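You operate a simulated robot arm through the tools that you are given. There is no shell and no other tool. Be economical: measure what you need, move in short steps, check, and stop when the job is done.

The job below is to be done with a simulated robot arm. You get a single attempt, and the scene is never put back.

## Task
Set each tally slider to the runs printed on the used film of its colour.
Fine: green lies on the warming plate, blue on a rest, brown in the brown-label drawer; shut the drawer again. Where these are worked on the way, their far stop is far enough and under half their travel is too little: brown-label drawer.
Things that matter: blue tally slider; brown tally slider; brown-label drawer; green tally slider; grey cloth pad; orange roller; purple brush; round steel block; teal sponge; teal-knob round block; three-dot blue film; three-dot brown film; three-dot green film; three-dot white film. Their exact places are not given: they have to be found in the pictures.

The check looks at the end state, three seconds after you hand in, the way a careful person would. Anything else that was tipped, shoved, dropped, spilled or broken makes it a failure.

## Robot
A 6-joint arm with a two-finger parallel gripper on a trunk, on a base that drives. Base frame: it is fixed to the floor where the robot stands at the start and does not move with it; the origin is under the middle of the robot, x ahead of it, y to its left, z up. Units: cm, degrees, N and s.
With the tool pointing down near the work surface it reaches from about 30 to 70 cm from the robot's upright axis, wherever it stands. Its first joint turns from -166.0 to 166.0 degrees. Places, roughly: blue tally slider [60, -110, 100]; brown tally slider [60, -110, 90]; brown-label drawer [70, 0, 50]; green tally slider [60, -110, 110]; grey cloth pad [25, -125, 75]; orange roller [50, -125, 75]; purple brush (6x6x6 cm) [-200, -20, 80]; round steel block [25, -125, 75]; teal sponge [-175, -25, 75]; teal-knob round block [-200, -25, 75]; warming dial [40, -120, 80]; warming switch [30, -110, 80]. Payload 4.1 kg.
The TCP is the grasp point between the finger pads, 2.3 cm short of the fingertips. In the tool frame z runs along the fingers and y along their closing line. Largest opening 9.4 cm; finger width 3.8, thickness 1; the body of the gripper, 5.4 by 9.6 cm, starts 3.9 cm behind the TCP.
Orientation is told as [roll, pitch, yaw] about the base's x, y, z axes, in that order, counted from this pose: with the fingers straight down and closing along the base's y, the tool's x points along the base's -x, its y along +y and its z along -z.

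## Interface
- The arm moves only by the tool jog_arm. Its argument "steps" is a list of rows, each a list of 7 numbers: the shift along the tool's x, y, z in cm, then the turn, a rotation vector about the tool's x, y, z in rad, then the opening in per cent of the stroke, from 0 (shut) to 100 (fully open). In form: [[x, y, z, ax, ay, az, grip], ...]. A call has 1 to 20 rows; each row is the pose to reach, as a shift and turn from the pose commanded when the call began, along the tool's axes at that moment. A row lasts 0.2 s, in which the tool goes at most 5 cm and 8.6 degrees; a call with a longer step from one row to the next is refused whole, and so is a gripper value outside its range. Where a pose cannot be reached the arm comes as near as it can. A force on the tool above 40 N (or 10 N above the force at the start of the call, whichever is more), or a blocked arm, ends the call early, and 0.2 s more pass. Each finger travels about 4.5 cm/s and halts on what it meets, pressing with about 26 N; the grip force reading is that of the motor and also rises with nothing between the fingers. The clock runs only during rows and for 0.2 s after the last one: add rows that repeat a pose to give the fingers time. It gives the time, the measured TCP pose, the force on the tool (base axes), the opening and the grip force at its end, in the units of the frame above (readings bear some noise), with the torque about the TCP (base axes, N m) and any sound that the robot's microphone picked up.
- Cameras (640 x 400 px; columns grow to the right, rows downward): "scene" is now at [0.52, 13.41, 129.74]; the picture's right is [-0.44, -0.90, 0.00], its down [-0.73, 0.35, -0.59] and it looks along [0.53, -0.26, -0.81] (base axes); focal length 273 px, centre (320, 200). "wrist" rides on the gripper at [8.6, 1.6, -7.5] in the tool frame; the picture's right is [-0.18, 0.98, 0.00], its down [-0.58, -0.11, -0.81] and it looks along [-0.79, -0.15, 0.59] (tool axes); focal length 243 px, centre (320, 200).
- capture(camera): a new picture of that camera. The clock stands still meanwhile.
- raise_lower(by): slides the trunk up (or, below 0, down) by that many cm; the arm and the scene camera ride with it, the base frame stays. It gives what a move gives, with no picture.
- steer(legs): drives the robot by 1 to 6 legs, each [ahead, turn to the left] in cm and degrees, along the robot's own axes; the way and the turn of a leg run together, so that a leg with both is an arc; at most 150 cm and 180 degrees a leg. The arm and the cameras ride along, it lands a little off, and it stops where it bumps. It gives what a move gives.
- head_to(pan, tilt): turns the head with the scene camera to pan (to the left, within 155 degrees either way) and tilt (down, from -29 to 69), counted from straight ahead of the robot. It gives what a move gives.
- point_at(camera, pixels): for up to 12 pixels [column, row] of the newest picture of that camera ("zoom" is the newest enlarged one), the place [x, y, z] in the base frame of the surface seen there, good to about 0.3 cm. The clock stands still meanwhile.
- close_up(camera, box): a new picture of the part [left, top, right, bottom] of that camera's present view, enlarged. The clock stands still meanwhile.
- sign_off(): hands the job in; it is judged then, once.

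Go step by step. Measure first, check grasps and placings, and put right what went wrong. The budget is 80 turns and 48 pictures, counting those below and the enlarged ones. Unless the task says otherwise, let go and move clear before handing in, and close with one line.

The tools are called by a JSON object that holds its "name" and its "arguments". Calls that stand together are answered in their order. jog_arm: Moves the arm, as the interface text tells. Its arguments: {"type":"object","properties":{"steps":{"type":"array","items":{"type":"array","items":{"type":"number"}}}},"required":["steps"]} The other tools are called the same way: raise_lower (by) slides the trunk up or down; steer (legs) drives the base; head_to (pan, tilt) turns the head that bears the scene camera; capture (camera) takes a picture; point_at (camera, pixels) gives the place of the surface under pixels of a picture; close_up (camera, box) takes an enlarged picture of a part of a camera's view; sign_off () hands the job in.

At the start:

```text
time_s: 0.0
tcp_pos: [42.35, -11.8, 77.25]
ee_rot: [0.0, 0.0, 0.0]
force: [0.2, 0.3, 0.2]
torque: [0.01, 0.01, 0.01]
grip_width: 9.41
finger_force: 0.1
trunk travel left (down, up): [-27.5, 31.5]
robot x, y, heading: [-0.05, -0.07, 0.0]
head pan, tilt: [-26.0, 54.0]
```

scene: 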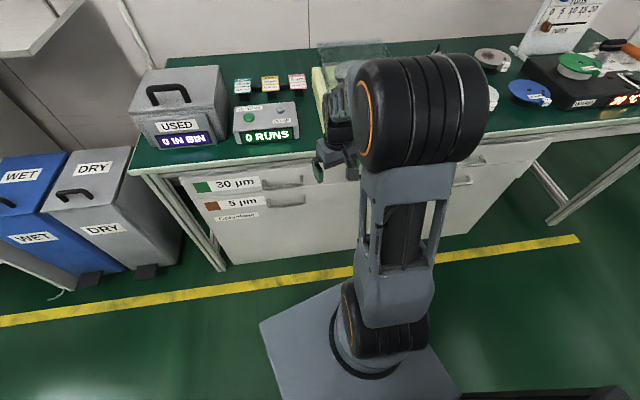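
wrist: 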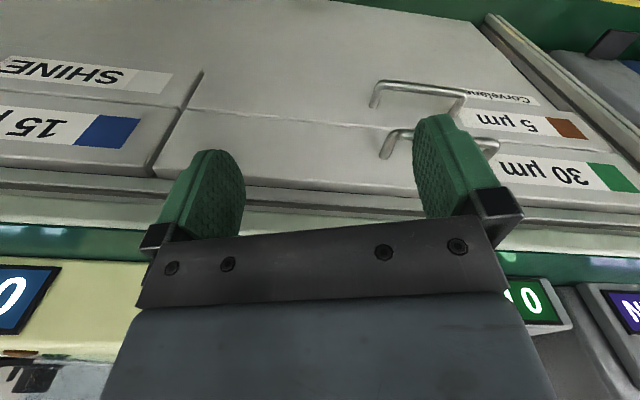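

The scene shows the bench: green film near (580,65), blue film at (530,92), and the tally board at the top right (565,20). I'll turn the head right for a better look.

{"name": "head_to", "arguments": {"pan": -60, "tilt": 30}}

{"name": "capture", "arguments": {"camera": "scene"}}

```text
time_s: 1.0
tcp_pos: [42.41, -11.88, 77.27]
ee_rot: [0.1, 0.0, 0.0]
force: [-0.1, 0.1, -0.2]
torque: [0.0, 0.02, -0.01]
grip_width: 9.41
finger_force: 0.0
trunk travel left (down, up): [-27.5, 31.5]
robot x, y, heading: [-0.17, -0.19, 0.3]
head pan, tilt: [-60.0, 30.0]
```

```text
45 pictures are left
```

scene: 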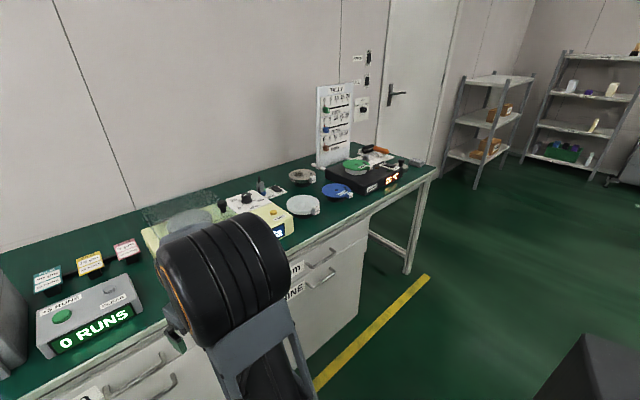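

{"name": "close_up", "arguments": {"camera": "scene", "box": [270, 70, 450, 220]}}

{"name": "point_at", "arguments": {"camera": "scene", "pixels": [[357, 166], [336, 190], [303, 205], [301, 176], [327, 109], [327, 130], [327, 148], [340, 183], [390, 180], [375, 150], [322, 277], [280, 215]]}}

```text
2.67 times, centred on (360, 145) of scene
```

zoom: 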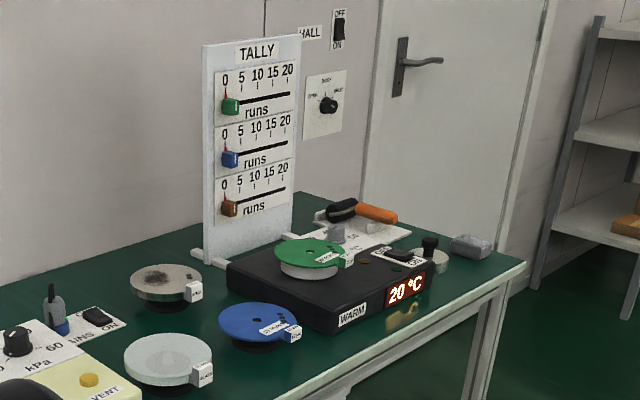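

```text
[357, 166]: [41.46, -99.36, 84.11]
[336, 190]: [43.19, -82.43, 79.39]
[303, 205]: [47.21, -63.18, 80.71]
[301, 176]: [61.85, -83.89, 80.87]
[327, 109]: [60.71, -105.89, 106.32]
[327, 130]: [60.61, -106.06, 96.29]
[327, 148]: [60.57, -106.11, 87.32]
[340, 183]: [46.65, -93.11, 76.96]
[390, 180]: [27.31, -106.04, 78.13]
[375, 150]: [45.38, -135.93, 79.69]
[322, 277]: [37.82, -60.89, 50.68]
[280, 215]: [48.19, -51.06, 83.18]
```

The tally board faces -x at (60.6, -106), with its three slider knobs at 0. I'll raise the trunk for clearance, check the floor to the right for obstacles, and zoom in on the films.

{"name": "raise_lower", "arguments": {"by": 20}}

{"name": "head_to", "arguments": {"pan": -85, "tilt": 45}}

{"name": "capture", "arguments": {"camera": "scene"}}

{"name": "point_at", "arguments": {"camera": "scene", "pixels": [[320, 200], [400, 200], [480, 200], [420, 300], [240, 100]]}}

```text
time_s: 3.2
tcp_pos: [42.41, -11.78, 97.19]
ee_rot: [0.0, 0.0, 0.0]
force: [0.0, -0.6, -0.2]
torque: [0.0, 0.04, -0.01]
grip_width: 9.38
finger_force: 0.1
trunk travel left (down, up): [-47.5, 11.5]
robot x, y, heading: [0.24, -0.13, 0.2]
head pan, tilt: [-60.0, 30.0]
```

```text
time_s: 4.1
tcp_pos: [42.32, -11.72, 97.39]
ee_rot: [0.0, 0.0, 0.0]
force: [0.0, 0.4, 0.8]
torque: [-0.01, -0.03, 0.0]
grip_width: 9.41
finger_force: 0.1
trunk travel left (down, up): [-47.5, 11.5]
robot x, y, heading: [0.27, -0.18, 0.2]
head pan, tilt: [-85.0, 45.0]
```

```text
43 pictures are left
```

scene: 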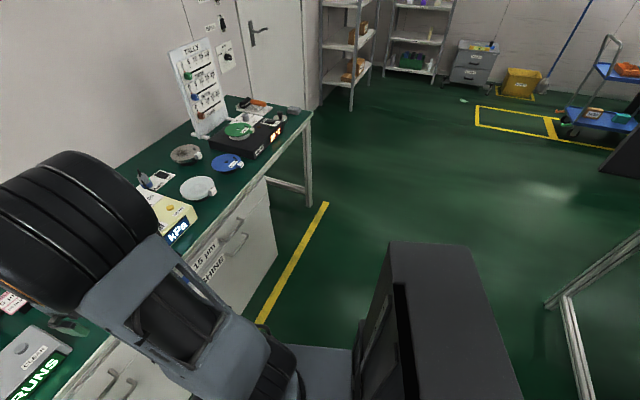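

```text
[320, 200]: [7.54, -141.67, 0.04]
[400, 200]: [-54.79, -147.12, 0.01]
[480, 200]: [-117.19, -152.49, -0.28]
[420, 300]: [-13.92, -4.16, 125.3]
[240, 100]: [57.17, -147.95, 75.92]
```

The route is clear at x≈0. I'll drive over in front of the tally board.

{"name": "steer", "arguments": {"legs": [[-8, 0], [0, -90], [100, 0], [0, 90]]}}

{"name": "head_to", "arguments": {"pan": -5, "tilt": 42}}

{"name": "capture", "arguments": {"camera": "scene"}}

```text
time_s: 17.4
tcp_pos: [34.72, -111.39, 97.33]
ee_rot: [0.1, -0.1, -0.9]
force: [-0.5, -0.6, -0.6]
torque: [-0.01, 0.0, -0.03]
grip_width: 9.37
finger_force: 0.1
trunk travel left (down, up): [-47.5, 11.5]
robot x, y, heading: [-7.27, -98.85, -0.9]
head pan, tilt: [-85.0, 45.0]
```

```text
time_s: 19.0
tcp_pos: [34.76, -111.33, 97.29]
ee_rot: [0.0, 0.0, -0.9]
force: [0.8, 0.4, -0.7]
torque: [0.01, 0.02, 0.01]
grip_width: 9.37
finger_force: 0.1
trunk travel left (down, up): [-47.5, 11.5]
robot x, y, heading: [-7.66, -98.73, -0.8]
head pan, tilt: [-5.0, 42.0]
```

```text
42 pictures are left
```

scene: 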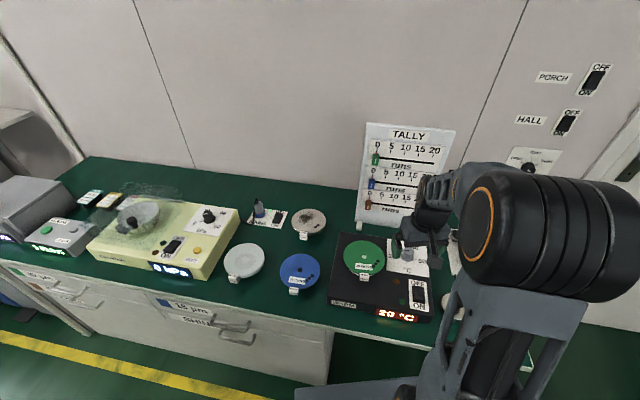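

{"name": "close_up", "arguments": {"camera": "scene", "box": [275, 235, 325, 300]}}

{"name": "close_up", "arguments": {"camera": "scene", "box": [340, 235, 390, 285]}}

{"name": "close_up", "arguments": {"camera": "scene", "box": [350, 115, 460, 235]}}

{"name": "point_at", "arguments": {"camera": "zoom", "pixels": [[300, 30], [200, 100]]}}

```text
6.15 times, centred on (300, 268) of scene
```

zoom: 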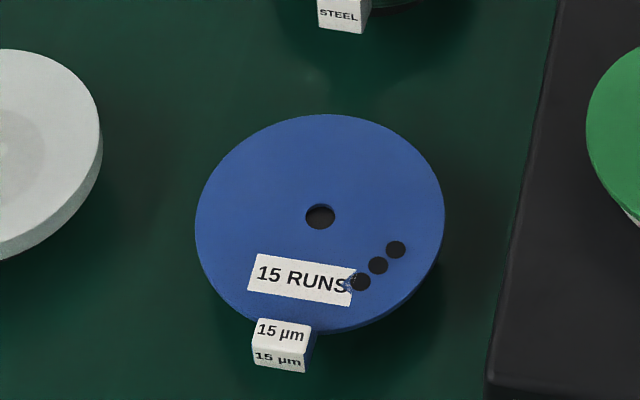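

```text
8.00 times, centred on (365, 260) of scene
```

zoom: 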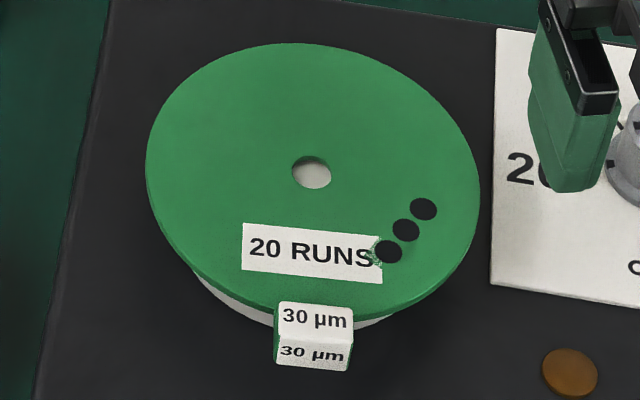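

```text
3.33 times, centred on (405, 175) of scene
```

zoom: 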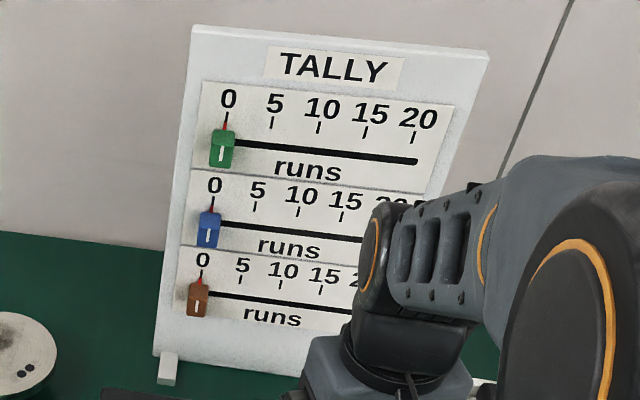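

```text
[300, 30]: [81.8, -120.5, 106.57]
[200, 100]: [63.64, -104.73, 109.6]
```

Green reads 20 RUNS and blue reads 15 RUNS. Next I'll measure the slider knobs, ticks and slot ends.

{"name": "point_at", "arguments": {"camera": "zoom", "pixels": [[222, 148], [227, 126], [271, 124], [318, 129], [366, 134], [413, 139], [416, 161], [209, 231], [337, 213], [198, 303], [186, 240], [450, 200]]}}

{"name": "close_up", "arguments": {"camera": "scene", "box": [360, 145, 400, 170]}}

{"name": "point_at", "arguments": {"camera": "zoom", "pixels": [[320, 200], [240, 230], [150, 230], [240, 300], [240, 170]]}}

```text
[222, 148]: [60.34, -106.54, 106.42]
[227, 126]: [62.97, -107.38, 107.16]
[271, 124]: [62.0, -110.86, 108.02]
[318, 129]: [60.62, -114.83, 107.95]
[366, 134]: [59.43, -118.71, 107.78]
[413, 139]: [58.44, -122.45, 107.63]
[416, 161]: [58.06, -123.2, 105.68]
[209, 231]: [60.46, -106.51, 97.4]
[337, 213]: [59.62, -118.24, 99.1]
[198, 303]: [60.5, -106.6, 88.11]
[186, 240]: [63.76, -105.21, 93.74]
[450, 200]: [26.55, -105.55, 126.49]
```

```text
16.00 times, centred on (380, 158) of scene
```

zoom: 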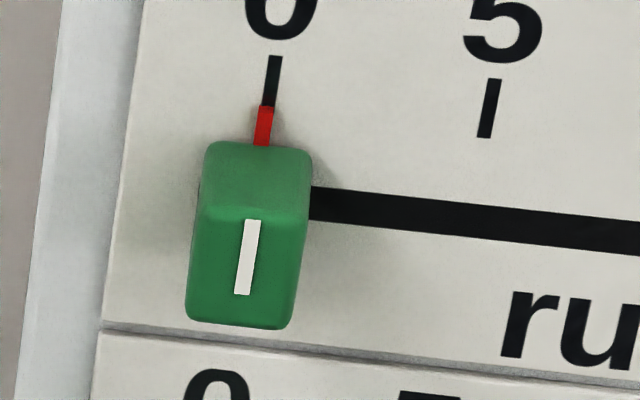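

```text
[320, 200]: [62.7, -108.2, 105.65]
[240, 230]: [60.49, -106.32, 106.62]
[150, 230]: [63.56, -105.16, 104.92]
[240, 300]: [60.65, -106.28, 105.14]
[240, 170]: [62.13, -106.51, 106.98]
```

The board is yawed about 17°. It has 3.9 cm per 5 runs, and the green knob is at about (60.5, -106.4, 105.9). I'll swing the tool horizontal, facing the board, to a standoff in front of the green knob.

{"name": "jog_arm", "arguments": {"steps": [[-1.592, 0.583, -0.725, 0.0185, -0.1298, 0.0185, 45], [-3.18, 1.17, -1.45, 0.037, -0.2596, 0.037, 45], [-4.78, 1.75, -2.17, 0.0555, -0.3894, 0.0555, 45], [-6.37, 2.33, -2.9, 0.074, -0.519, 0.074, 45], [-7.96, 2.92, -3.62, 0.0925, -0.649, 0.0925, 45], [-9.55, 3.5, -4.35, 0.111, -0.779, 0.111, 45], [-11.14, 4.08, -5.07, 0.1295, -0.909, 0.1295, 45], [-12.74, 4.67, -5.8, 0.148, -1.038, 0.148, 45], [-14.33, 5.25, -6.52, 0.1665, -1.168, 0.1665, 45], [-15.92, 5.83, -7.25, 0.185, -1.298, 0.185, 45], [-17.5, 6.42, -7.97, 0.2035, -1.428, 0.2035, 45], [-19.1, 7.0, -8.7, 0.222, -1.558, 0.222, 45], [-19.1, 7.0, -8.7, 0.222, -1.558, 0.222, 45]]}}

{"name": "capture", "arguments": {"camera": "scene"}}

{"name": "capture", "arguments": {"camera": "wrist"}}

```text
time_s: 21.8
tcp_pos: [54.0, -104.44, 105.86]
ee_rot: [-105.0, -90.0, 87.9]
force: [0.9, -0.3, -1.4]
torque: [-0.01, -0.03, -0.02]
grip_width: 4.25
finger_force: 0.1
out of reach, approached as far as the arm can: row 6
trunk travel left (down, up): [-47.5, 11.5]
robot x, y, heading: [-7.63, -98.76, -0.9]
head pan, tilt: [-5.0, 42.0]
```

```text
37 pictures are left
```

scene: 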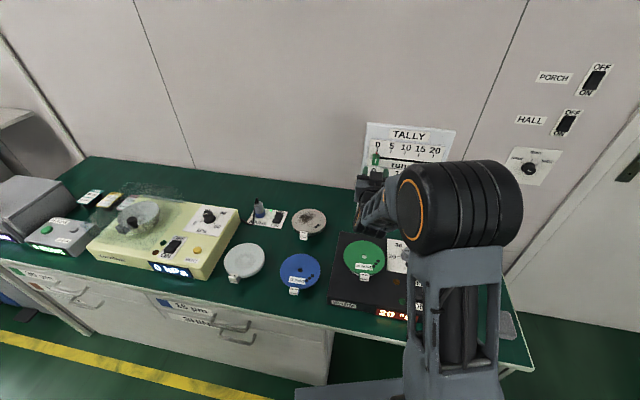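

```text
36 pictures are left
```

wrist: 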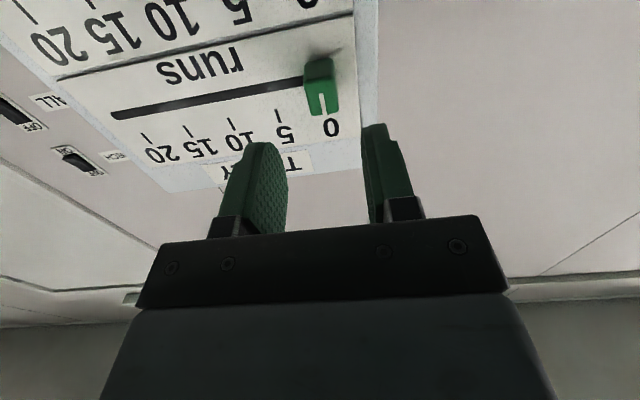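

The pose is good: the tool yaw is -17° and the green knob sits on the tool axis (column 320). I'll advance 6.4 cm and close on the knob.

{"name": "jog_arm", "arguments": {"steps": [[0, 0, 2.2, 0, 0, 0, 45], [0, 0, 4.4, 0, 0, 0, 45], [0, 0, 6.4, 0, 0, 0, 45], [0, 0, 6.4, 0, 0, 0, 45], [0, 0, 6.4, 0, 0, 0, 20], [0, 0, 6.4, 0, 0, 0, 0], [0, 0, 6.4, 0, 0, 0, 0], [0, 0, 6.4, 0, 0, 0, 0]]}}

{"name": "capture", "arguments": {"camera": "wrist"}}

```text
time_s: 23.6
tcp_pos: [60.2, -106.43, 105.8]
ee_rot: [-6.8, -90.0, -10.3]
force: [2.8, 0.2, -0.1]
torque: [0.0, -0.03, -0.17]
grip_width: 1.94
finger_force: 44.8
trunk travel left (down, up): [-47.5, 11.5]
robot x, y, heading: [-7.35, -99.11, -0.9]
head pan, tilt: [-5.0, 42.0]
```

```text
35 pictures are left
```

wrist: 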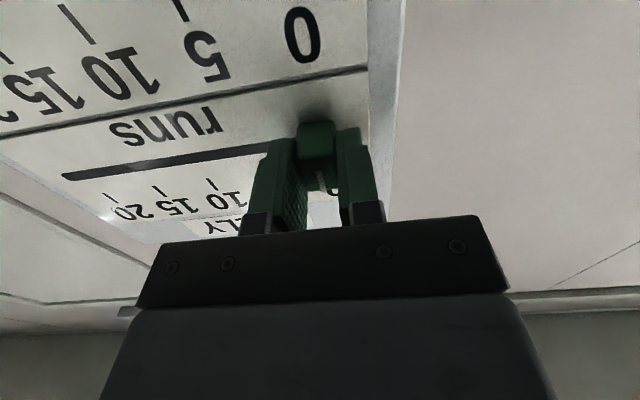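

The knob is gripped at 1.94 cm. I'll slide it 15.6 cm along tool -y, towards 20.

{"name": "jog_arm", "arguments": {"steps": [[0, -2, 0, 0, 0, 0, 0], [0, -4, 0, 0, 0, 0, 0], [0, -6, 0, 0, 0, 0, 0], [0, -8, 0, 0, 0, 0, 0], [0, -10, 0, 0, 0, 0, 0], [0, -12, 0, 0, 0, 0, 0], [0, -14, 0, 0, 0, 0, 0], [0, -15, 0, 0, 0, 0, 0], [0, -15.6, 0, 0, 0, 0, 0], [0, -15.6, 0, 0, 0, 0, 0]]}}

{"name": "close_up", "arguments": {"camera": "scene", "box": [355, 115, 465, 185]}}

```text
time_s: 25.8
tcp_pos: [55.32, -121.49, 105.95]
ee_rot: [3.0, -89.9, -20.2]
force: [-20.5, 6.5, -13.9]
torque: [-0.09, -0.25, -0.09]
grip_width: 1.91
finger_force: 45.1
trunk travel left (down, up): [-47.5, 11.5]
robot x, y, heading: [-7.44, -98.44, -1.1]
head pan, tilt: [-5.0, 42.0]
```

```text
5.71 times, centred on (410, 150) of scene
```

zoom: 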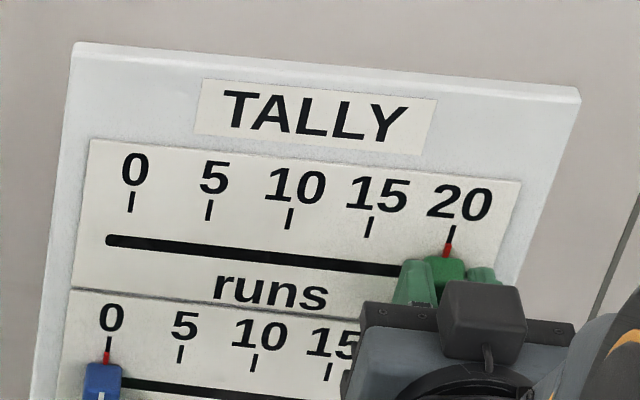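

The green pointer is at the 20 tick, (448,240). I'll release it, back off, return left and drop to the blue row, then check.

{"name": "jog_arm", "arguments": {"steps": [[0, 0, 0, 0, 0, 0, 20], [0, 0, 0, 0, 0, 0, 42], [0, 0, 0, 0, 0, 0, 42], [0, 0, -2, 0, 0, 0, 42], [0, 0, -4, 0, 0, 0, 42], [0, 0, -6.5, 0, 0, 0, 42], [0, 4, -6.5, 0, 0, 0, 42], [0, 8, -6.5, 0, 0, 0, 42], [2, 12, -6.5, 0, 0, 0, 42], [5, 14.5, -6.5, 0, 0, 0, 42], [9.1, 15.3, -6.5, 0, 0, 0, 42], [9.1, 15.3, -6.5, 0, 0, 0, 42]]}}

{"name": "close_up", "arguments": {"camera": "scene", "box": [355, 115, 465, 185]}}

{"name": "capture", "arguments": {"camera": "wrist"}}

```text
time_s: 28.4
tcp_pos: [53.72, -105.08, 96.86]
ee_rot: [-19.6, -89.9, 2.5]
force: [-0.2, -0.2, 0.1]
torque: [0.0, 0.0, 0.01]
grip_width: 3.94
finger_force: 0.0
trunk travel left (down, up): [-47.5, 11.5]
robot x, y, heading: [-7.31, -98.81, -0.7]
head pan, tilt: [-5.0, 42.0]
```

```text
5.71 times, centred on (410, 150) of scene
```

zoom: 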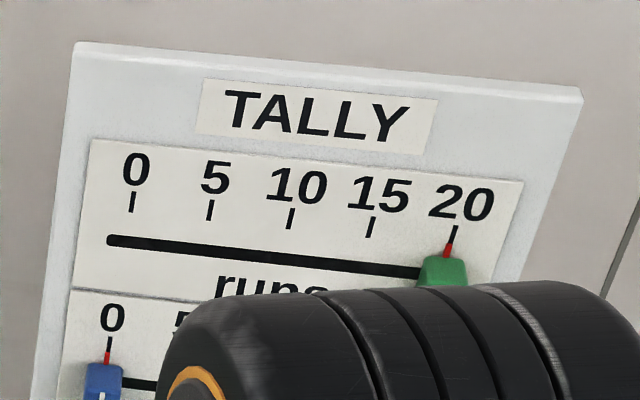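

```text
32 pictures are left
```

wrist: 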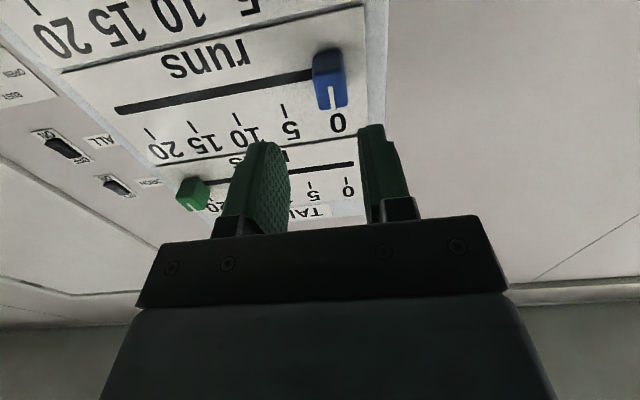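

Green is confirmed at 20. The blue knob is at column 330, so I'll shift +0.6 cm, advance and grip.

{"name": "jog_arm", "arguments": {"steps": [[0, 0.6, 2, 0, 0, 0, 45], [0, 0.6, 4.4, 0, 0, 0, 45], [0, 0.6, 6.4, 0, 0, 0, 45], [0, 0.6, 6.4, 0, 0, 0, 45], [0, 0.6, 6.4, 0, 0, 0, 20], [0, 0.6, 6.4, 0, 0, 0, 0], [0, 0.6, 6.4, 0, 0, 0, 0], [0, 0.6, 6.4, 0, 0, 0, 0]]}}

```text
time_s: 30.2
tcp_pos: [60.05, -106.27, 96.97]
ee_rot: [-13.5, -89.9, -3.6]
force: [1.9, -0.5, -0.9]
torque: [-0.03, 0.01, -0.14]
grip_width: 1.89
finger_force: 45.1
trunk travel left (down, up): [-47.5, 11.5]
robot x, y, heading: [-7.36, -99.16, -1.1]
head pan, tilt: [-5.0, 42.0]
```

The blue knob is gripped. I'll slide it 11.8 cm for 15 runs.

{"name": "jog_arm", "arguments": {"steps": [[0, -2, 0, 0, 0, 0, 0], [0, -4, 0, 0, 0, 0, 0], [0, -6, 0, 0, 0, 0, 0], [0, -8, 0, 0, 0, 0, 0], [0, -10, 0, 0, 0, 0, 0], [0, -11, 0, 0, 0, 0, 0], [0, -11.8, 0, 0, 0, 0, 0], [0, -11.8, 0, 0, 0, 0, 0]]}}

{"name": "close_up", "arguments": {"camera": "scene", "box": [355, 115, 465, 185]}}

```text
time_s: 32.0
tcp_pos: [56.59, -117.59, 97.02]
ee_rot: [161.0, -90.1, -178.2]
force: [-5.7, 2.4, 4.5]
torque: [-0.36, -0.98, -0.18]
grip_width: 1.87
finger_force: 45.0
trunk travel left (down, up): [-47.5, 11.5]
robot x, y, heading: [-7.19, -98.87, -1.0]
head pan, tilt: [-5.0, 42.0]
```

```text
5.71 times, centred on (410, 150) of scene
```

zoom: 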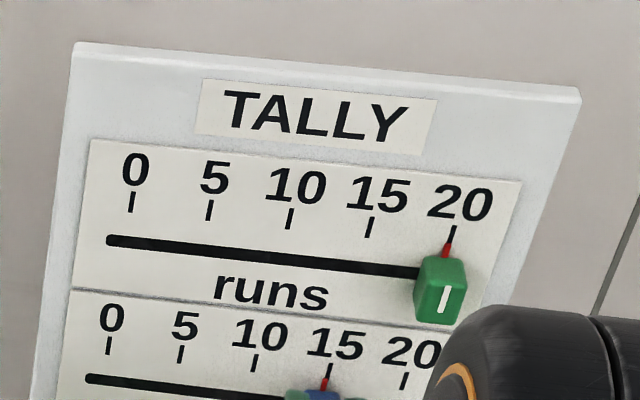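

Blue is at the 15 tick. I'll release it and back away.

{"name": "jog_arm", "arguments": {"steps": [[0, 0, 0, 0, 0, 0, 20], [0, 0, 0, 0, 0, 0, 42], [0, 0, 0, 0, 0, 0, 42], [0, 0, -3, 0, 0, 0, 42], [0, 0, -6.5, 0, 0, 0, 42], [-3, 0, -11, 0, 0, 0, 42], [-6, 2, -15, 0, 0, 0, 42], [-6, 2, -15, 0, 0, 0, 42]]}}

{"name": "capture", "arguments": {"camera": "wrist"}}

{"name": "close_up", "arguments": {"camera": "scene", "box": [355, 135, 465, 205]}}

```text
refused: row 6 steps farther than a row can; nothing moved
```

```text
30 pictures are left
```

wrist: 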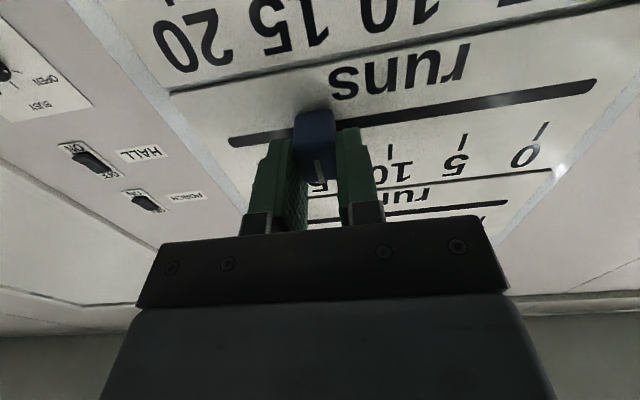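

```text
5.71 times, centred on (410, 170) of scene
```

zoom: 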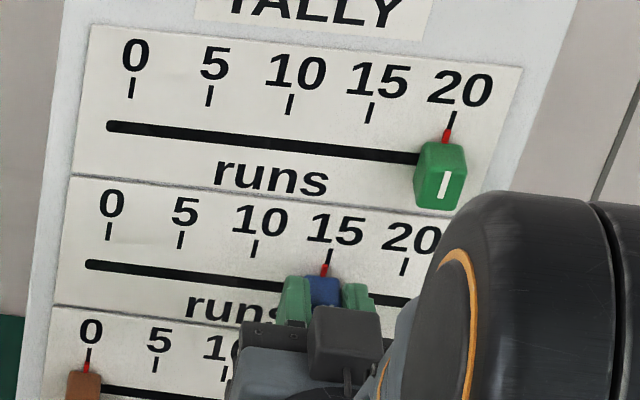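

One step was too long, so the call was refused. I'll release with smaller steps.

{"name": "jog_arm", "arguments": {"steps": [[0, 0, 0, 0, 0, 0, 20], [0, 0, 0, 0, 0, 0, 42], [0, 0, 0, 0, 0, 0, 42], [0, 0, -3, 0, 0, 0, 42], [0, 0, -6.5, 0, 0, 0, 42], [-2, 0, -10, 0, 0, 0, 42], [-4, 2, -13, 0, 0, 0, 42], [-6, 3, -15, 0, 0, 0, 42], [-6, 3, -15, 0, 0, 0, 42]]}}

{"name": "close_up", "arguments": {"camera": "scene", "box": [355, 135, 465, 205]}}

{"name": "capture", "arguments": {"camera": "wrist"}}

```text
time_s: 34.0
tcp_pos: [42.71, -110.36, 102.75]
ee_rot: [-11.5, -89.8, -5.6]
force: [-0.1, 0.3, 0.4]
torque: [0.05, 0.01, -0.02]
grip_width: 3.97
finger_force: 0.1
trunk travel left (down, up): [-47.5, 11.5]
robot x, y, heading: [-7.32, -98.58, -0.9]
head pan, tilt: [-5.0, 42.0]
```

```text
5.71 times, centred on (410, 170) of scene
```

zoom: 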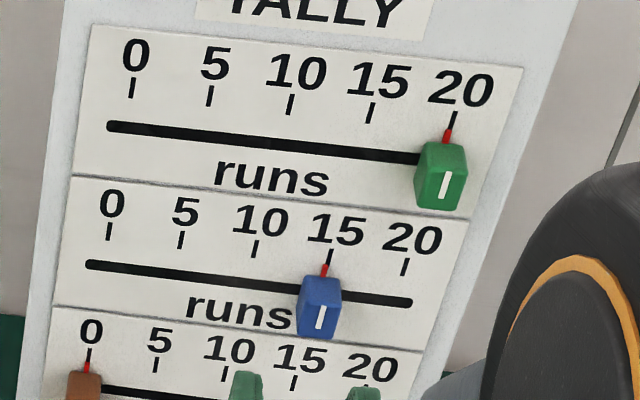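

```text
27 pictures are left
```

wrist: 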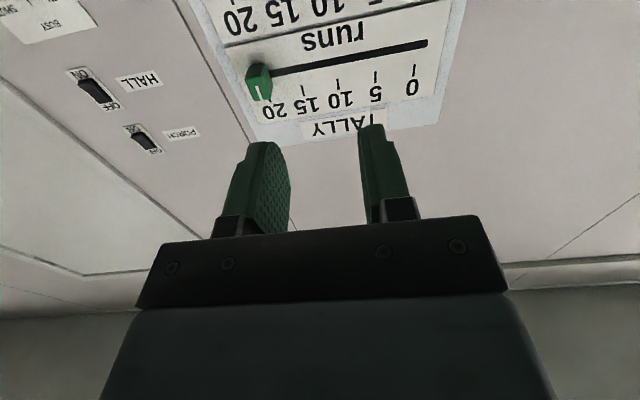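

Both sliders are set. Now I'll drive back in front of the brown-label drawer, stopping further from it so I can pull it open.

{"name": "steer", "arguments": {"legs": [[-20, 0], [0, 91], [95, 0], [0, -91]]}}

{"name": "head_to", "arguments": {"pan": 0, "tilt": 45}}

{"name": "capture", "arguments": {"camera": "scene"}}

```text
time_s: 48.0
tcp_pos: [20.03, -13.48, 102.75]
ee_rot: [-8.5, -89.8, -8.7]
force: [-0.3, -0.5, 0.4]
torque: [0.03, 0.02, -0.03]
grip_width: 3.97
finger_force: 0.0
trunk travel left (down, up): [-47.5, 11.5]
robot x, y, heading: [-30.23, -1.77, -0.7]
head pan, tilt: [-5.0, 42.0]
```

```text
time_s: 48.7
tcp_pos: [20.04, -13.47, 102.76]
ee_rot: [-7.1, -89.9, -10.0]
force: [0.6, -0.1, -1.1]
torque: [0.03, -0.02, 0.01]
grip_width: 3.97
finger_force: 0.2
trunk travel left (down, up): [-47.5, 11.5]
robot x, y, heading: [-30.57, -2.35, -1.1]
head pan, tilt: [0.0, 45.0]
```

```text
26 pictures are left
```

scene: 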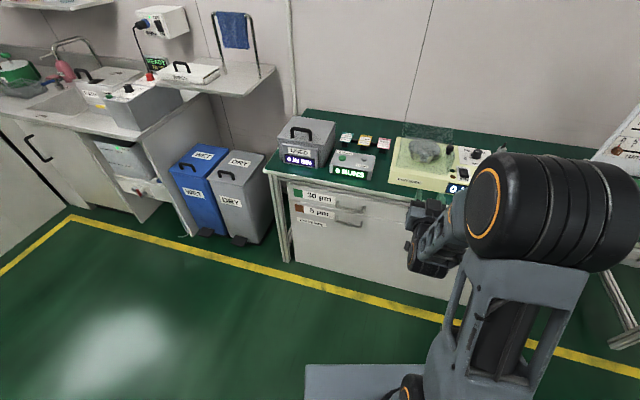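

{"name": "close_up", "arguments": {"camera": "scene", "box": [275, 170, 435, 270]}}

{"name": "point_at", "arguments": {"camera": "zoom", "pixels": [[100, 85], [100, 155], [265, 120], [362, 147], [238, 190], [352, 217], [300, 206], [350, 190], [310, 280], [40, 140], [320, 60], [316, 203]]}}

```text
4.00 times, centred on (355, 220) of scene
```

zoom: 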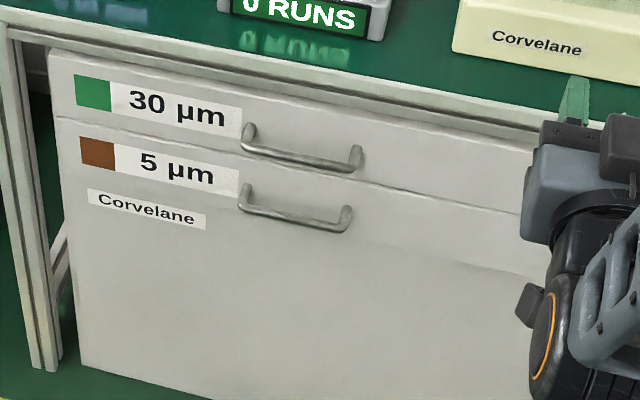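

```text
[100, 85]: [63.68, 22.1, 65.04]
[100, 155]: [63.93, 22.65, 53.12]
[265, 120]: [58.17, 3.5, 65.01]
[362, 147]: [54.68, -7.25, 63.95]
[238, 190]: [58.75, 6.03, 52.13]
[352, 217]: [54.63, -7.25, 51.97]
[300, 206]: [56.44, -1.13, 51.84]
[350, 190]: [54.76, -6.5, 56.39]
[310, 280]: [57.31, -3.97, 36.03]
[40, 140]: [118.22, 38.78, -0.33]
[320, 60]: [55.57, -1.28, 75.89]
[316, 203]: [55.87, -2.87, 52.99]
```

The bench is yawed about 17° as well, and the brown handle is at about (56.4, -1, 52). I'll reposition so I face it squarely.

{"name": "steer", "arguments": {"legs": [[0, 74], [27, 0], [0, -90.3], [10, 0]]}}

{"name": "raise_lower", "arguments": {"by": -20}}

{"name": "head_to", "arguments": {"pan": 10, "tilt": 40}}

{"name": "capture", "arguments": {"camera": "scene"}}

```text
time_s: 58.5
tcp_pos: [31.6, -3.88, 102.8]
ee_rot: [-9.5, -90.0, -23.3]
force: [-0.8, -0.2, -0.3]
torque: [0.01, -0.01, 0.04]
grip_width: 3.93
finger_force: 0.0
trunk travel left (down, up): [-47.5, 11.5]
robot x, y, heading: [-14.0, 20.84, -16.5]
head pan, tilt: [0.0, 45.0]
```

```text
time_s: 60.7
tcp_pos: [31.56, -3.88, 82.81]
ee_rot: [-8.4, -89.9, -24.4]
force: [-0.6, -0.6, 0.0]
torque: [0.01, 0.02, -0.03]
grip_width: 3.92
finger_force: 0.0
trunk travel left (down, up): [-27.5, 31.5]
robot x, y, heading: [-13.81, 20.8, -16.4]
head pan, tilt: [0.0, 45.0]
```

```text
time_s: 61.4
tcp_pos: [31.52, -3.79, 82.87]
ee_rot: [-8.4, -89.9, -24.4]
force: [0.0, -0.2, 0.3]
torque: [0.01, 0.03, 0.01]
grip_width: 3.92
finger_force: 0.2
trunk travel left (down, up): [-27.5, 31.5]
robot x, y, heading: [-13.57, 20.57, -16.8]
head pan, tilt: [10.0, 40.0]
```

```text
24 pictures are left
```

scene: 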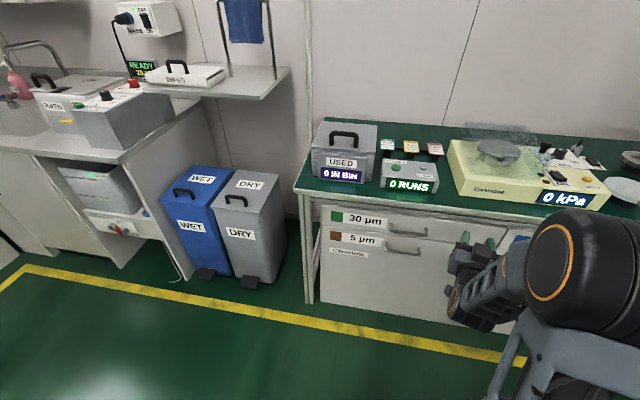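

{"name": "close_up", "arguments": {"camera": "scene", "box": [310, 195, 460, 290]}}

{"name": "point_at", "arguments": {"camera": "zoom", "pixels": [[90, 90], [90, 170], [345, 153], [400, 166], [450, 175], [335, 225], [390, 237], [450, 250], [400, 200], [400, 223], [200, 320], [500, 300]]}}

```text
4.21 times, centred on (385, 242) of scene
```

zoom: 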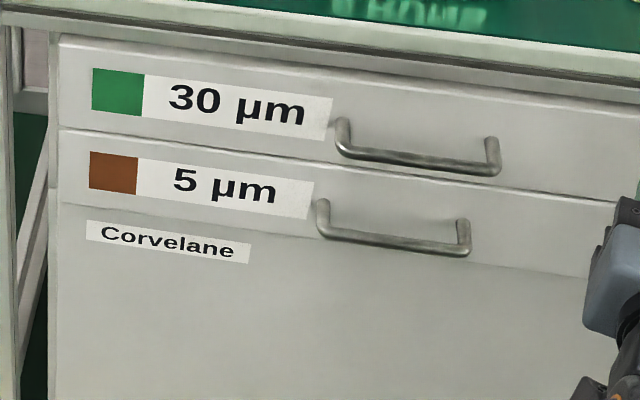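

```text
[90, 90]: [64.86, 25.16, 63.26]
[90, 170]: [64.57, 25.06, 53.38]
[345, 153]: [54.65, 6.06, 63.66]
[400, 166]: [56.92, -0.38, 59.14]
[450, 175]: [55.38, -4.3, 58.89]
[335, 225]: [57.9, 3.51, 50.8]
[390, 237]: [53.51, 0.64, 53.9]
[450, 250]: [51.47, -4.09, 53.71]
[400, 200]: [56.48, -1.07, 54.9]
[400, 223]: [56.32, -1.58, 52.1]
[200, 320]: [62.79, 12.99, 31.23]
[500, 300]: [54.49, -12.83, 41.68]
```

The drawer face is yawed 17.3°. The brown bar centre is at about (53.6, 0.5, 53.7), roughly 3.3 cm off the face. I'll lower the trunk, then roll the tool 90° so the fingers close vertically, and go to the pre-grasp.

{"name": "raise_lower", "arguments": {"by": -25}}

{"name": "jog_arm", "arguments": {"steps": [[0.354, 1.108, 0.675, -0.0177, 0.0177, 0.13, 50], [0.708, 2.216, 1.35, -0.0354, 0.0354, 0.26, 50], [1.06, 3.32, 2.02, -0.053, 0.053, 0.39, 50], [1.42, 4.43, 2.7, -0.0709, 0.0709, 0.52, 50], [1.77, 5.54, 3.37, -0.0886, 0.0886, 0.65, 50], [2.12, 6.65, 4.05, -0.1063, 0.1063, 0.78, 50], [2.48, 7.76, 4.72, -0.124, 0.124, 0.91, 50], [2.83, 8.86, 5.4, -0.1418, 0.1418, 1.04, 50], [3.19, 9.97, 6.07, -0.1595, 0.1595, 1.17, 50], [3.54, 11.08, 6.75, -0.177, 0.177, 1.3, 50], [3.9, 12.2, 7.42, -0.195, 0.195, 1.43, 50], [4.25, 13.3, 8.1, -0.2127, 0.2127, 1.56, 50], [4.25, 13.3, 8.1, -0.2127, 0.2127, 1.56, 50]]}}

{"name": "capture", "arguments": {"camera": "wrist"}}

{"name": "capture", "arguments": {"camera": "scene"}}

```text
time_s: 64.0
tcp_pos: [31.51, -3.86, 57.8]
ee_rot: [-8.6, -89.8, -24.2]
force: [0.0, 0.5, 0.6]
torque: [-0.02, 0.02, 0.06]
grip_width: 3.93
finger_force: 0.1
trunk travel left (down, up): [-2.5, 56.5]
robot x, y, heading: [-13.72, 21.08, -16.7]
head pan, tilt: [10.0, 40.0]
```

```text
time_s: 66.8
tcp_pos: [45.61, 2.95, 53.56]
ee_rot: [89.9, 0.1, -107.3]
force: [0.2, 0.3, -0.1]
torque: [0.01, 0.0, 0.0]
grip_width: 4.71
finger_force: 0.1
trunk travel left (down, up): [-2.5, 56.5]
robot x, y, heading: [-14.04, 20.71, -16.7]
head pan, tilt: [10.0, 40.0]
```

```text
22 pictures are left
```

wrist: 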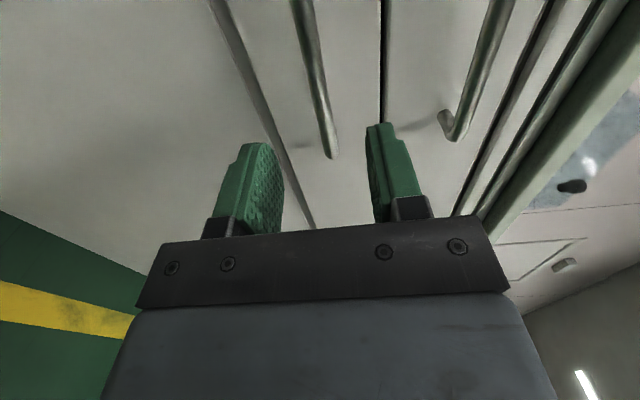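

```text
21 pictures are left
```

scene: 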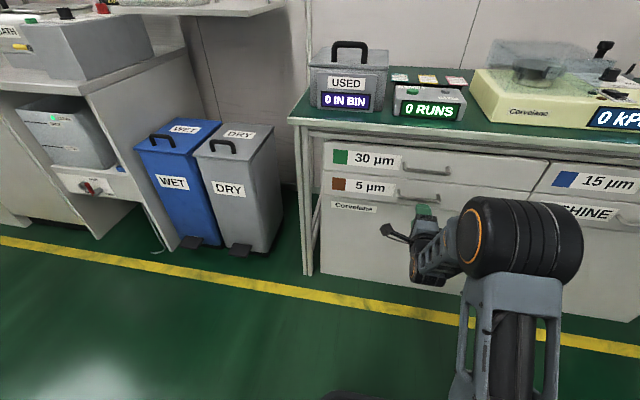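

The brown bar passes midway between the fingers (columns 305-330). I'll check its position with the wrist camera.

{"name": "point_at", "arguments": {"camera": "wrist", "pixels": [[307, 30], [318, 90], [328, 145], [270, 60], [348, 80]]}}

```text
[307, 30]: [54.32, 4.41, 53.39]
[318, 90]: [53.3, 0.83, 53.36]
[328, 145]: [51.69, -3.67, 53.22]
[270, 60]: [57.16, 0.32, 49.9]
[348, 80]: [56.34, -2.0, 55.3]
```

{"name": "jog_arm", "arguments": {"steps": [[0, 0, 2.5, 0, 0, 0, 50], [0, 0, 5, 0, 0, 0, 50], [0, 0, 7.5, 0, 0, 0, 50], [0, 0, 7.5, 0, 0, 0, 50], [0, 0, 7.5, 0, 0, 0, 20], [0, 0, 7.5, 0, 0, 0, 0], [0, 0, 7.5, 0, 0, 0, 0], [0, 0, 7.5, 0, 0, 0, 0]]}}

```text
time_s: 68.6
tcp_pos: [52.63, 0.59, 53.51]
ee_rot: [89.7, 0.0, -107.3]
force: [-1.1, 0.0, -6.5]
torque: [0.05, 0.03, 0.05]
grip_width: 1.2
finger_force: 45.0
trunk travel left (down, up): [-2.5, 56.5]
robot x, y, heading: [-13.68, 20.66, -16.7]
head pan, tilt: [10.0, 40.0]
```

The bar is gripped at 1.2 cm. I'll pull the drawer open along -z.

{"name": "jog_arm", "arguments": {"steps": [[0, 0, -1, 0, 0, 0, 0], [0, 0, -2.5, 0, 0, 0, 0], [0, 0, -4, 0, 0, 0, 0], [0, 0, -5.5, 0, 0, 0, 0], [0, 0, -7, 0, 0, 0, 0], [0, 0, -8.5, 0, 0, 0, 0], [0, 0, -10, 0, 0, 0, 0], [0, 0, -11.5, 0, 0, 0, 0], [0, 0, -13, 0, 0, 0, 0], [0, 0, -14.5, 0, 0, 0, 0], [0, 0, -16, 0, 0, 0, 0], [0, 0, -17.5, 0, 0, 0, 0], [0, 0, -19, 0, 0, 0, 0], [0, 0, -20.5, 0, 0, 0, 0], [0, 0, -22, 0, 0, 0, 0], [0, 0, -23, 0, 0, 0, 0]]}}

{"name": "head_to", "arguments": {"pan": 2, "tilt": 50}}

{"name": "capture", "arguments": {"camera": "scene"}}

```text
time_s: 72.0
tcp_pos: [32.73, 6.87, 53.41]
ee_rot: [90.6, 0.2, -107.4]
force: [-7.5, -25.9, 20.5]
torque: [-0.32, -0.08, 0.31]
grip_width: 1.19
finger_force: 45.2
out of reach, approached as far as the arm can: row 15, 16
trunk travel left (down, up): [-2.5, 56.5]
robot x, y, heading: [-13.75, 20.9, -16.7]
head pan, tilt: [10.0, 40.0]
```

```text
time_s: 72.7
tcp_pos: [32.84, 6.97, 53.34]
ee_rot: [90.8, 0.1, -107.5]
force: [-6.5, -25.3, 41.0]
torque: [-0.35, -0.24, -0.23]
grip_width: 1.16
finger_force: 45.3
trunk travel left (down, up): [-2.5, 56.5]
robot x, y, heading: [-13.86, 20.87, -16.8]
head pan, tilt: [2.0, 50.0]
```

```text
20 pictures are left
```

scene: 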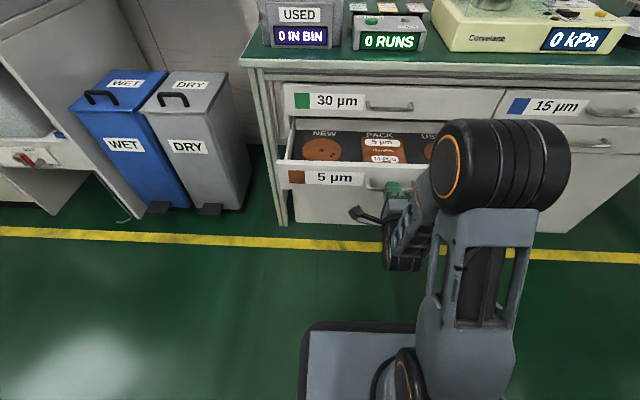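

The drawer is open about 21 cm. The compartments read NEW, PACK and US(ED), and the used one is hidden behind the arm at (430,150). I'll release the bar, back the base away and raise the trunk to see in.

{"name": "jog_arm", "arguments": {"steps": [[0, 0, 1, 0, 0, 0, 0], [0, 0, 1.5, 0, 0, 0, 20], [0, 0, 1.5, 0, 0, 0, 50], [0, 0, 1.5, 0, 0, 0, 50], [0, 0, 1.5, 0, 0, 0, 50]]}}

{"name": "steer", "arguments": {"legs": [[-10, 0]]}}

{"name": "raise_lower", "arguments": {"by": 40}}

{"name": "head_to", "arguments": {"pan": -5, "tilt": 50}}

{"name": "capture", "arguments": {"camera": "scene"}}

```text
time_s: 73.9
tcp_pos: [34.22, 6.63, 52.91]
ee_rot: [89.8, -0.1, -107.1]
force: [-0.7, 0.1, 0.9]
torque: [0.0, -0.01, 0.06]
grip_width: 4.7
finger_force: 0.1
trunk travel left (down, up): [-2.5, 56.5]
robot x, y, heading: [-14.16, 20.82, -16.8]
head pan, tilt: [2.0, 50.0]
```

```text
time_s: 75.1
tcp_pos: [24.64, 9.45, 52.96]
ee_rot: [89.9, -0.1, -107.3]
force: [0.6, 0.7, 0.5]
torque: [-0.05, -0.01, -0.02]
grip_width: 4.69
finger_force: 0.0
trunk travel left (down, up): [-2.5, 56.5]
robot x, y, heading: [-23.19, 23.64, -16.4]
head pan, tilt: [2.0, 50.0]
```

```text
time_s: 78.9
tcp_pos: [24.52, 9.46, 92.85]
ee_rot: [90.0, 0.0, -107.3]
force: [0.2, 0.3, -0.4]
torque: [0.01, 0.01, 0.01]
grip_width: 4.66
finger_force: 0.1
trunk travel left (down, up): [-42.5, 16.5]
robot x, y, heading: [-23.23, 23.96, -16.3]
head pan, tilt: [2.0, 50.0]
```

```text
time_s: 79.6
tcp_pos: [24.44, 9.39, 92.92]
ee_rot: [90.0, 0.0, -107.3]
force: [-0.4, -0.5, -0.6]
torque: [-0.04, 0.0, 0.0]
grip_width: 4.72
finger_force: 0.0
trunk travel left (down, up): [-42.5, 16.5]
robot x, y, heading: [-23.41, 23.63, -16.3]
head pan, tilt: [-5.0, 50.0]
```

```text
19 pictures are left
```

scene: 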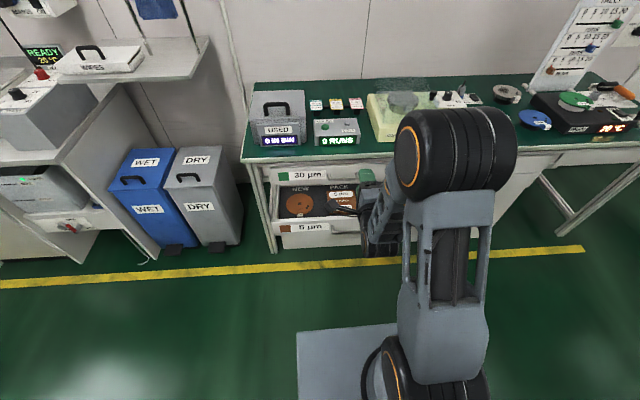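

The arm still hides the USED compartment. I'll turn the base right to swing it away and pan the head left.

{"name": "steer", "arguments": {"legs": [[0, -45]]}}

{"name": "head_to", "arguments": {"pan": 40, "tilt": 48}}

{"name": "capture", "arguments": {"camera": "scene"}}

```text
time_s: 82.0
tcp_pos: [0.67, -20.13, 92.89]
ee_rot: [89.9, 0.0, -152.0]
force: [0.1, 0.0, 0.1]
torque: [0.02, 0.0, -0.03]
grip_width: 4.7
finger_force: 0.1
trunk travel left (down, up): [-42.5, 16.5]
robot x, y, heading: [-23.01, 23.49, -61.2]
head pan, tilt: [-5.0, 50.0]
```

```text
time_s: 83.1
tcp_pos: [0.68, -20.16, 93.0]
ee_rot: [89.9, 0.1, -152.0]
force: [0.1, 0.8, 0.7]
torque: [0.0, -0.01, -0.02]
grip_width: 4.7
finger_force: 0.0
trunk travel left (down, up): [-42.5, 16.5]
robot x, y, heading: [-23.45, 23.59, -61.0]
head pan, tilt: [40.0, 48.0]
```

```text
18 pictures are left
```

scene: 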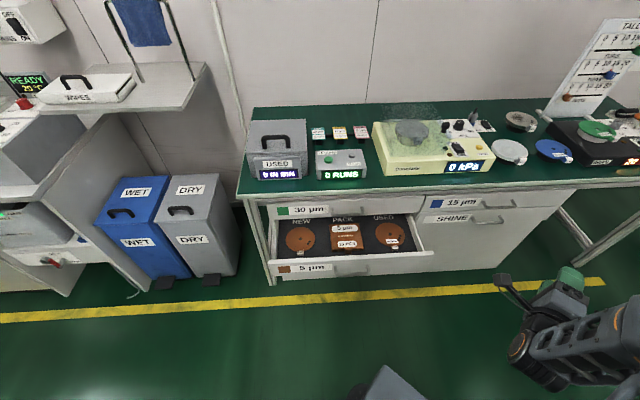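

{"name": "close_up", "arguments": {"camera": "scene", "box": [360, 210, 420, 255]}}

{"name": "close_up", "arguments": {"camera": "scene", "box": [260, 195, 440, 285]}}

{"name": "point_at", "arguments": {"camera": "zoom", "pixels": [[50, 268], [350, 255], [400, 255], [345, 275], [395, 275], [600, 200], [300, 255]]}}

```text
8.89 times, centred on (390, 232) of scene
```

zoom: 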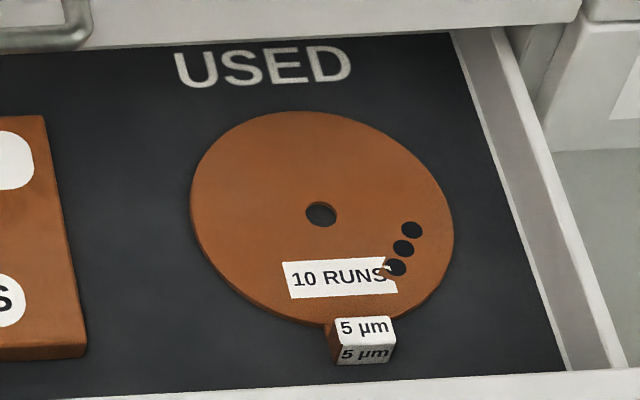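

```text
3.56 times, centred on (350, 240) of scene
```

zoom: 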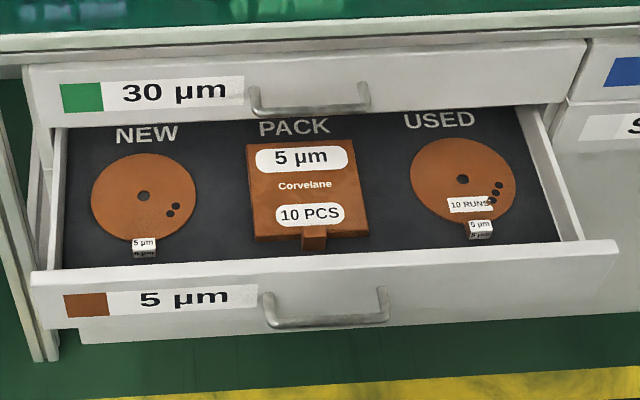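

```text
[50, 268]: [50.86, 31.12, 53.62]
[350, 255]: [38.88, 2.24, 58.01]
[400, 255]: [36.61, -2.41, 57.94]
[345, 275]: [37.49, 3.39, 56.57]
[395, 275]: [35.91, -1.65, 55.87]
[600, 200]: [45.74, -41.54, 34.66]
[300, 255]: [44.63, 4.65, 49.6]
```

The brown used film, with three dots, reads 10 RUNS. I'll turn back, lower the trunk and re-grip the handle to shut the drawer.

{"name": "steer", "arguments": {"legs": [[0, 44.5]]}}

{"name": "raise_lower", "arguments": {"by": -40}}

{"name": "capture", "arguments": {"camera": "wrist"}}

```text
time_s: 85.5
tcp_pos: [24.25, 8.41, 92.93]
ee_rot: [89.9, 0.1, -108.4]
force: [-0.4, 0.7, -0.6]
torque: [0.04, 0.03, -0.01]
grip_width: 4.72
finger_force: 0.0
trunk travel left (down, up): [-42.5, 16.5]
robot x, y, heading: [-23.36, 23.9, -17.5]
head pan, tilt: [40.0, 48.0]
```

```text
time_s: 89.4
tcp_pos: [24.32, 8.47, 52.91]
ee_rot: [90.0, 0.0, -108.5]
force: [0.7, 0.0, -0.2]
torque: [-0.04, 0.05, -0.04]
grip_width: 4.69
finger_force: 0.0
trunk travel left (down, up): [-2.5, 56.5]
robot x, y, heading: [-23.29, 23.22, -17.5]
head pan, tilt: [40.0, 48.0]
```

```text
15 pictures are left
```

wrist: 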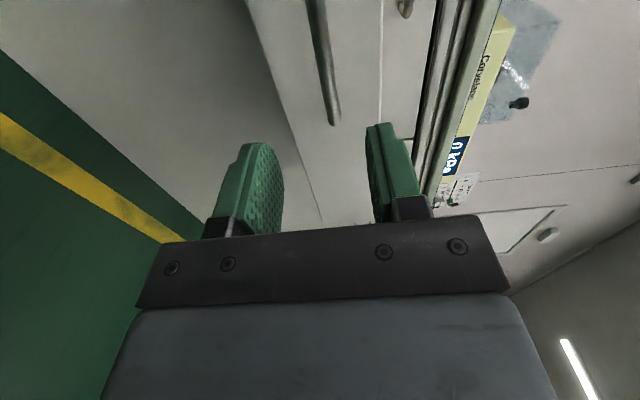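

The bar sits between the fingers, about 9.7 cm ahead. I'll drive 6 cm forward, then check.

{"name": "steer", "arguments": {"legs": [[6, 0]]}}

{"name": "capture", "arguments": {"camera": "wrist"}}

{"name": "point_at", "arguments": {"camera": "wrist", "pixels": [[312, 40], [322, 100], [270, 60]]}}

```text
time_s: 90.3
tcp_pos: [29.84, 6.53, 52.92]
ee_rot: [90.0, 0.0, -108.5]
force: [-0.8, -0.3, -0.1]
torque: [-0.06, 0.0, 0.02]
grip_width: 4.69
finger_force: 0.0
trunk travel left (down, up): [-2.5, 56.5]
robot x, y, heading: [-17.83, 21.73, -17.7]
head pan, tilt: [40.0, 48.0]
```

```text
14 pictures are left
```

wrist: 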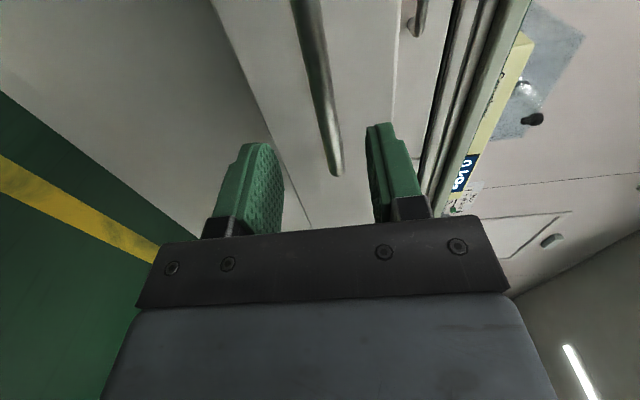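

```text
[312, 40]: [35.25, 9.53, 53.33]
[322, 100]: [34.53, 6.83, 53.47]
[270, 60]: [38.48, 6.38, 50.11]
```

I'll advance 4 cm, raise 0.4 cm, trim the yaw, and grip.

{"name": "jog_arm", "arguments": {"steps": [[0, 0.4, 1.5, 0, 0.02, 0, 50], [0, 0.4, 3, 0, 0.02, 0, 50], [0, 0.4, 4, 0, 0.02, 0, 50], [0, 0.4, 4, 0, 0.02, 0, 50], [0, 0.4, 4, 0, 0.02, 0, 20], [0, 0.4, 4, 0, 0.02, 0, 0], [0, 0.4, 4, 0, 0.02, 0, 0], [0, 0.4, 4, 0, 0.02, 0, 0]]}}

{"name": "jog_arm", "arguments": {"steps": [[0, 0, 1.0, 0, 0, 0, 0], [0, 0, 2.5, 0, 0, 0, 0], [0, 0, 4, 0, 0, 0, 0], [0, 0, 5.5, 0, 0, 0, 0], [0, 0, 7, 0, 0, 0, 0], [0, 0, 8.5, 0, 0, 0, 0], [0, 0, 10, 0, 0, 0, 0], [0, 0, 11.5, 0, 0, 0, 0], [0, 0, 13, 0, 0, 0, 0], [0, 0, 14.5, 0, 0, 0, 0], [0, 0, 16, 0, 0, 0, 0], [0, 0, 17, 0, 0, 0, 0], [0, 0, 18, 0, 0, 0, 0], [0, 0, 18.5, 0, 0, 0, 0], [0, 0, 19, 0, 0, 0, 0], [0, 0, 19.5, 0, 0, 0, 0], [0, 0, 20, 0, 0, 0, 0], [0, 0, 20, 0, 0, 0, 0]]}}

```text
time_s: 92.1
tcp_pos: [33.6, 5.33, 53.38]
ee_rot: [89.9, 0.0, -107.4]
force: [0.9, 0.8, -0.8]
torque: [0.03, 0.02, 0.01]
grip_width: 1.18
finger_force: 44.8
trunk travel left (down, up): [-2.5, 56.5]
robot x, y, heading: [-17.59, 21.99, -17.4]
head pan, tilt: [40.0, 48.0]
```

```text
time_s: 95.7
tcp_pos: [52.41, -0.56, 53.41]
ee_rot: [90.0, 0.0, -107.4]
force: [-22.4, 6.3, 8.3]
torque: [0.03, -0.08, 0.48]
grip_width: 1.16
finger_force: 44.8
trunk travel left (down, up): [-2.5, 56.5]
robot x, y, heading: [-17.98, 22.01, -17.5]
head pan, tilt: [40.0, 48.0]
stopped in row 17: the force on the tool passed its limit (the readings are from after the stop); the commanded pose is now the measured one
```

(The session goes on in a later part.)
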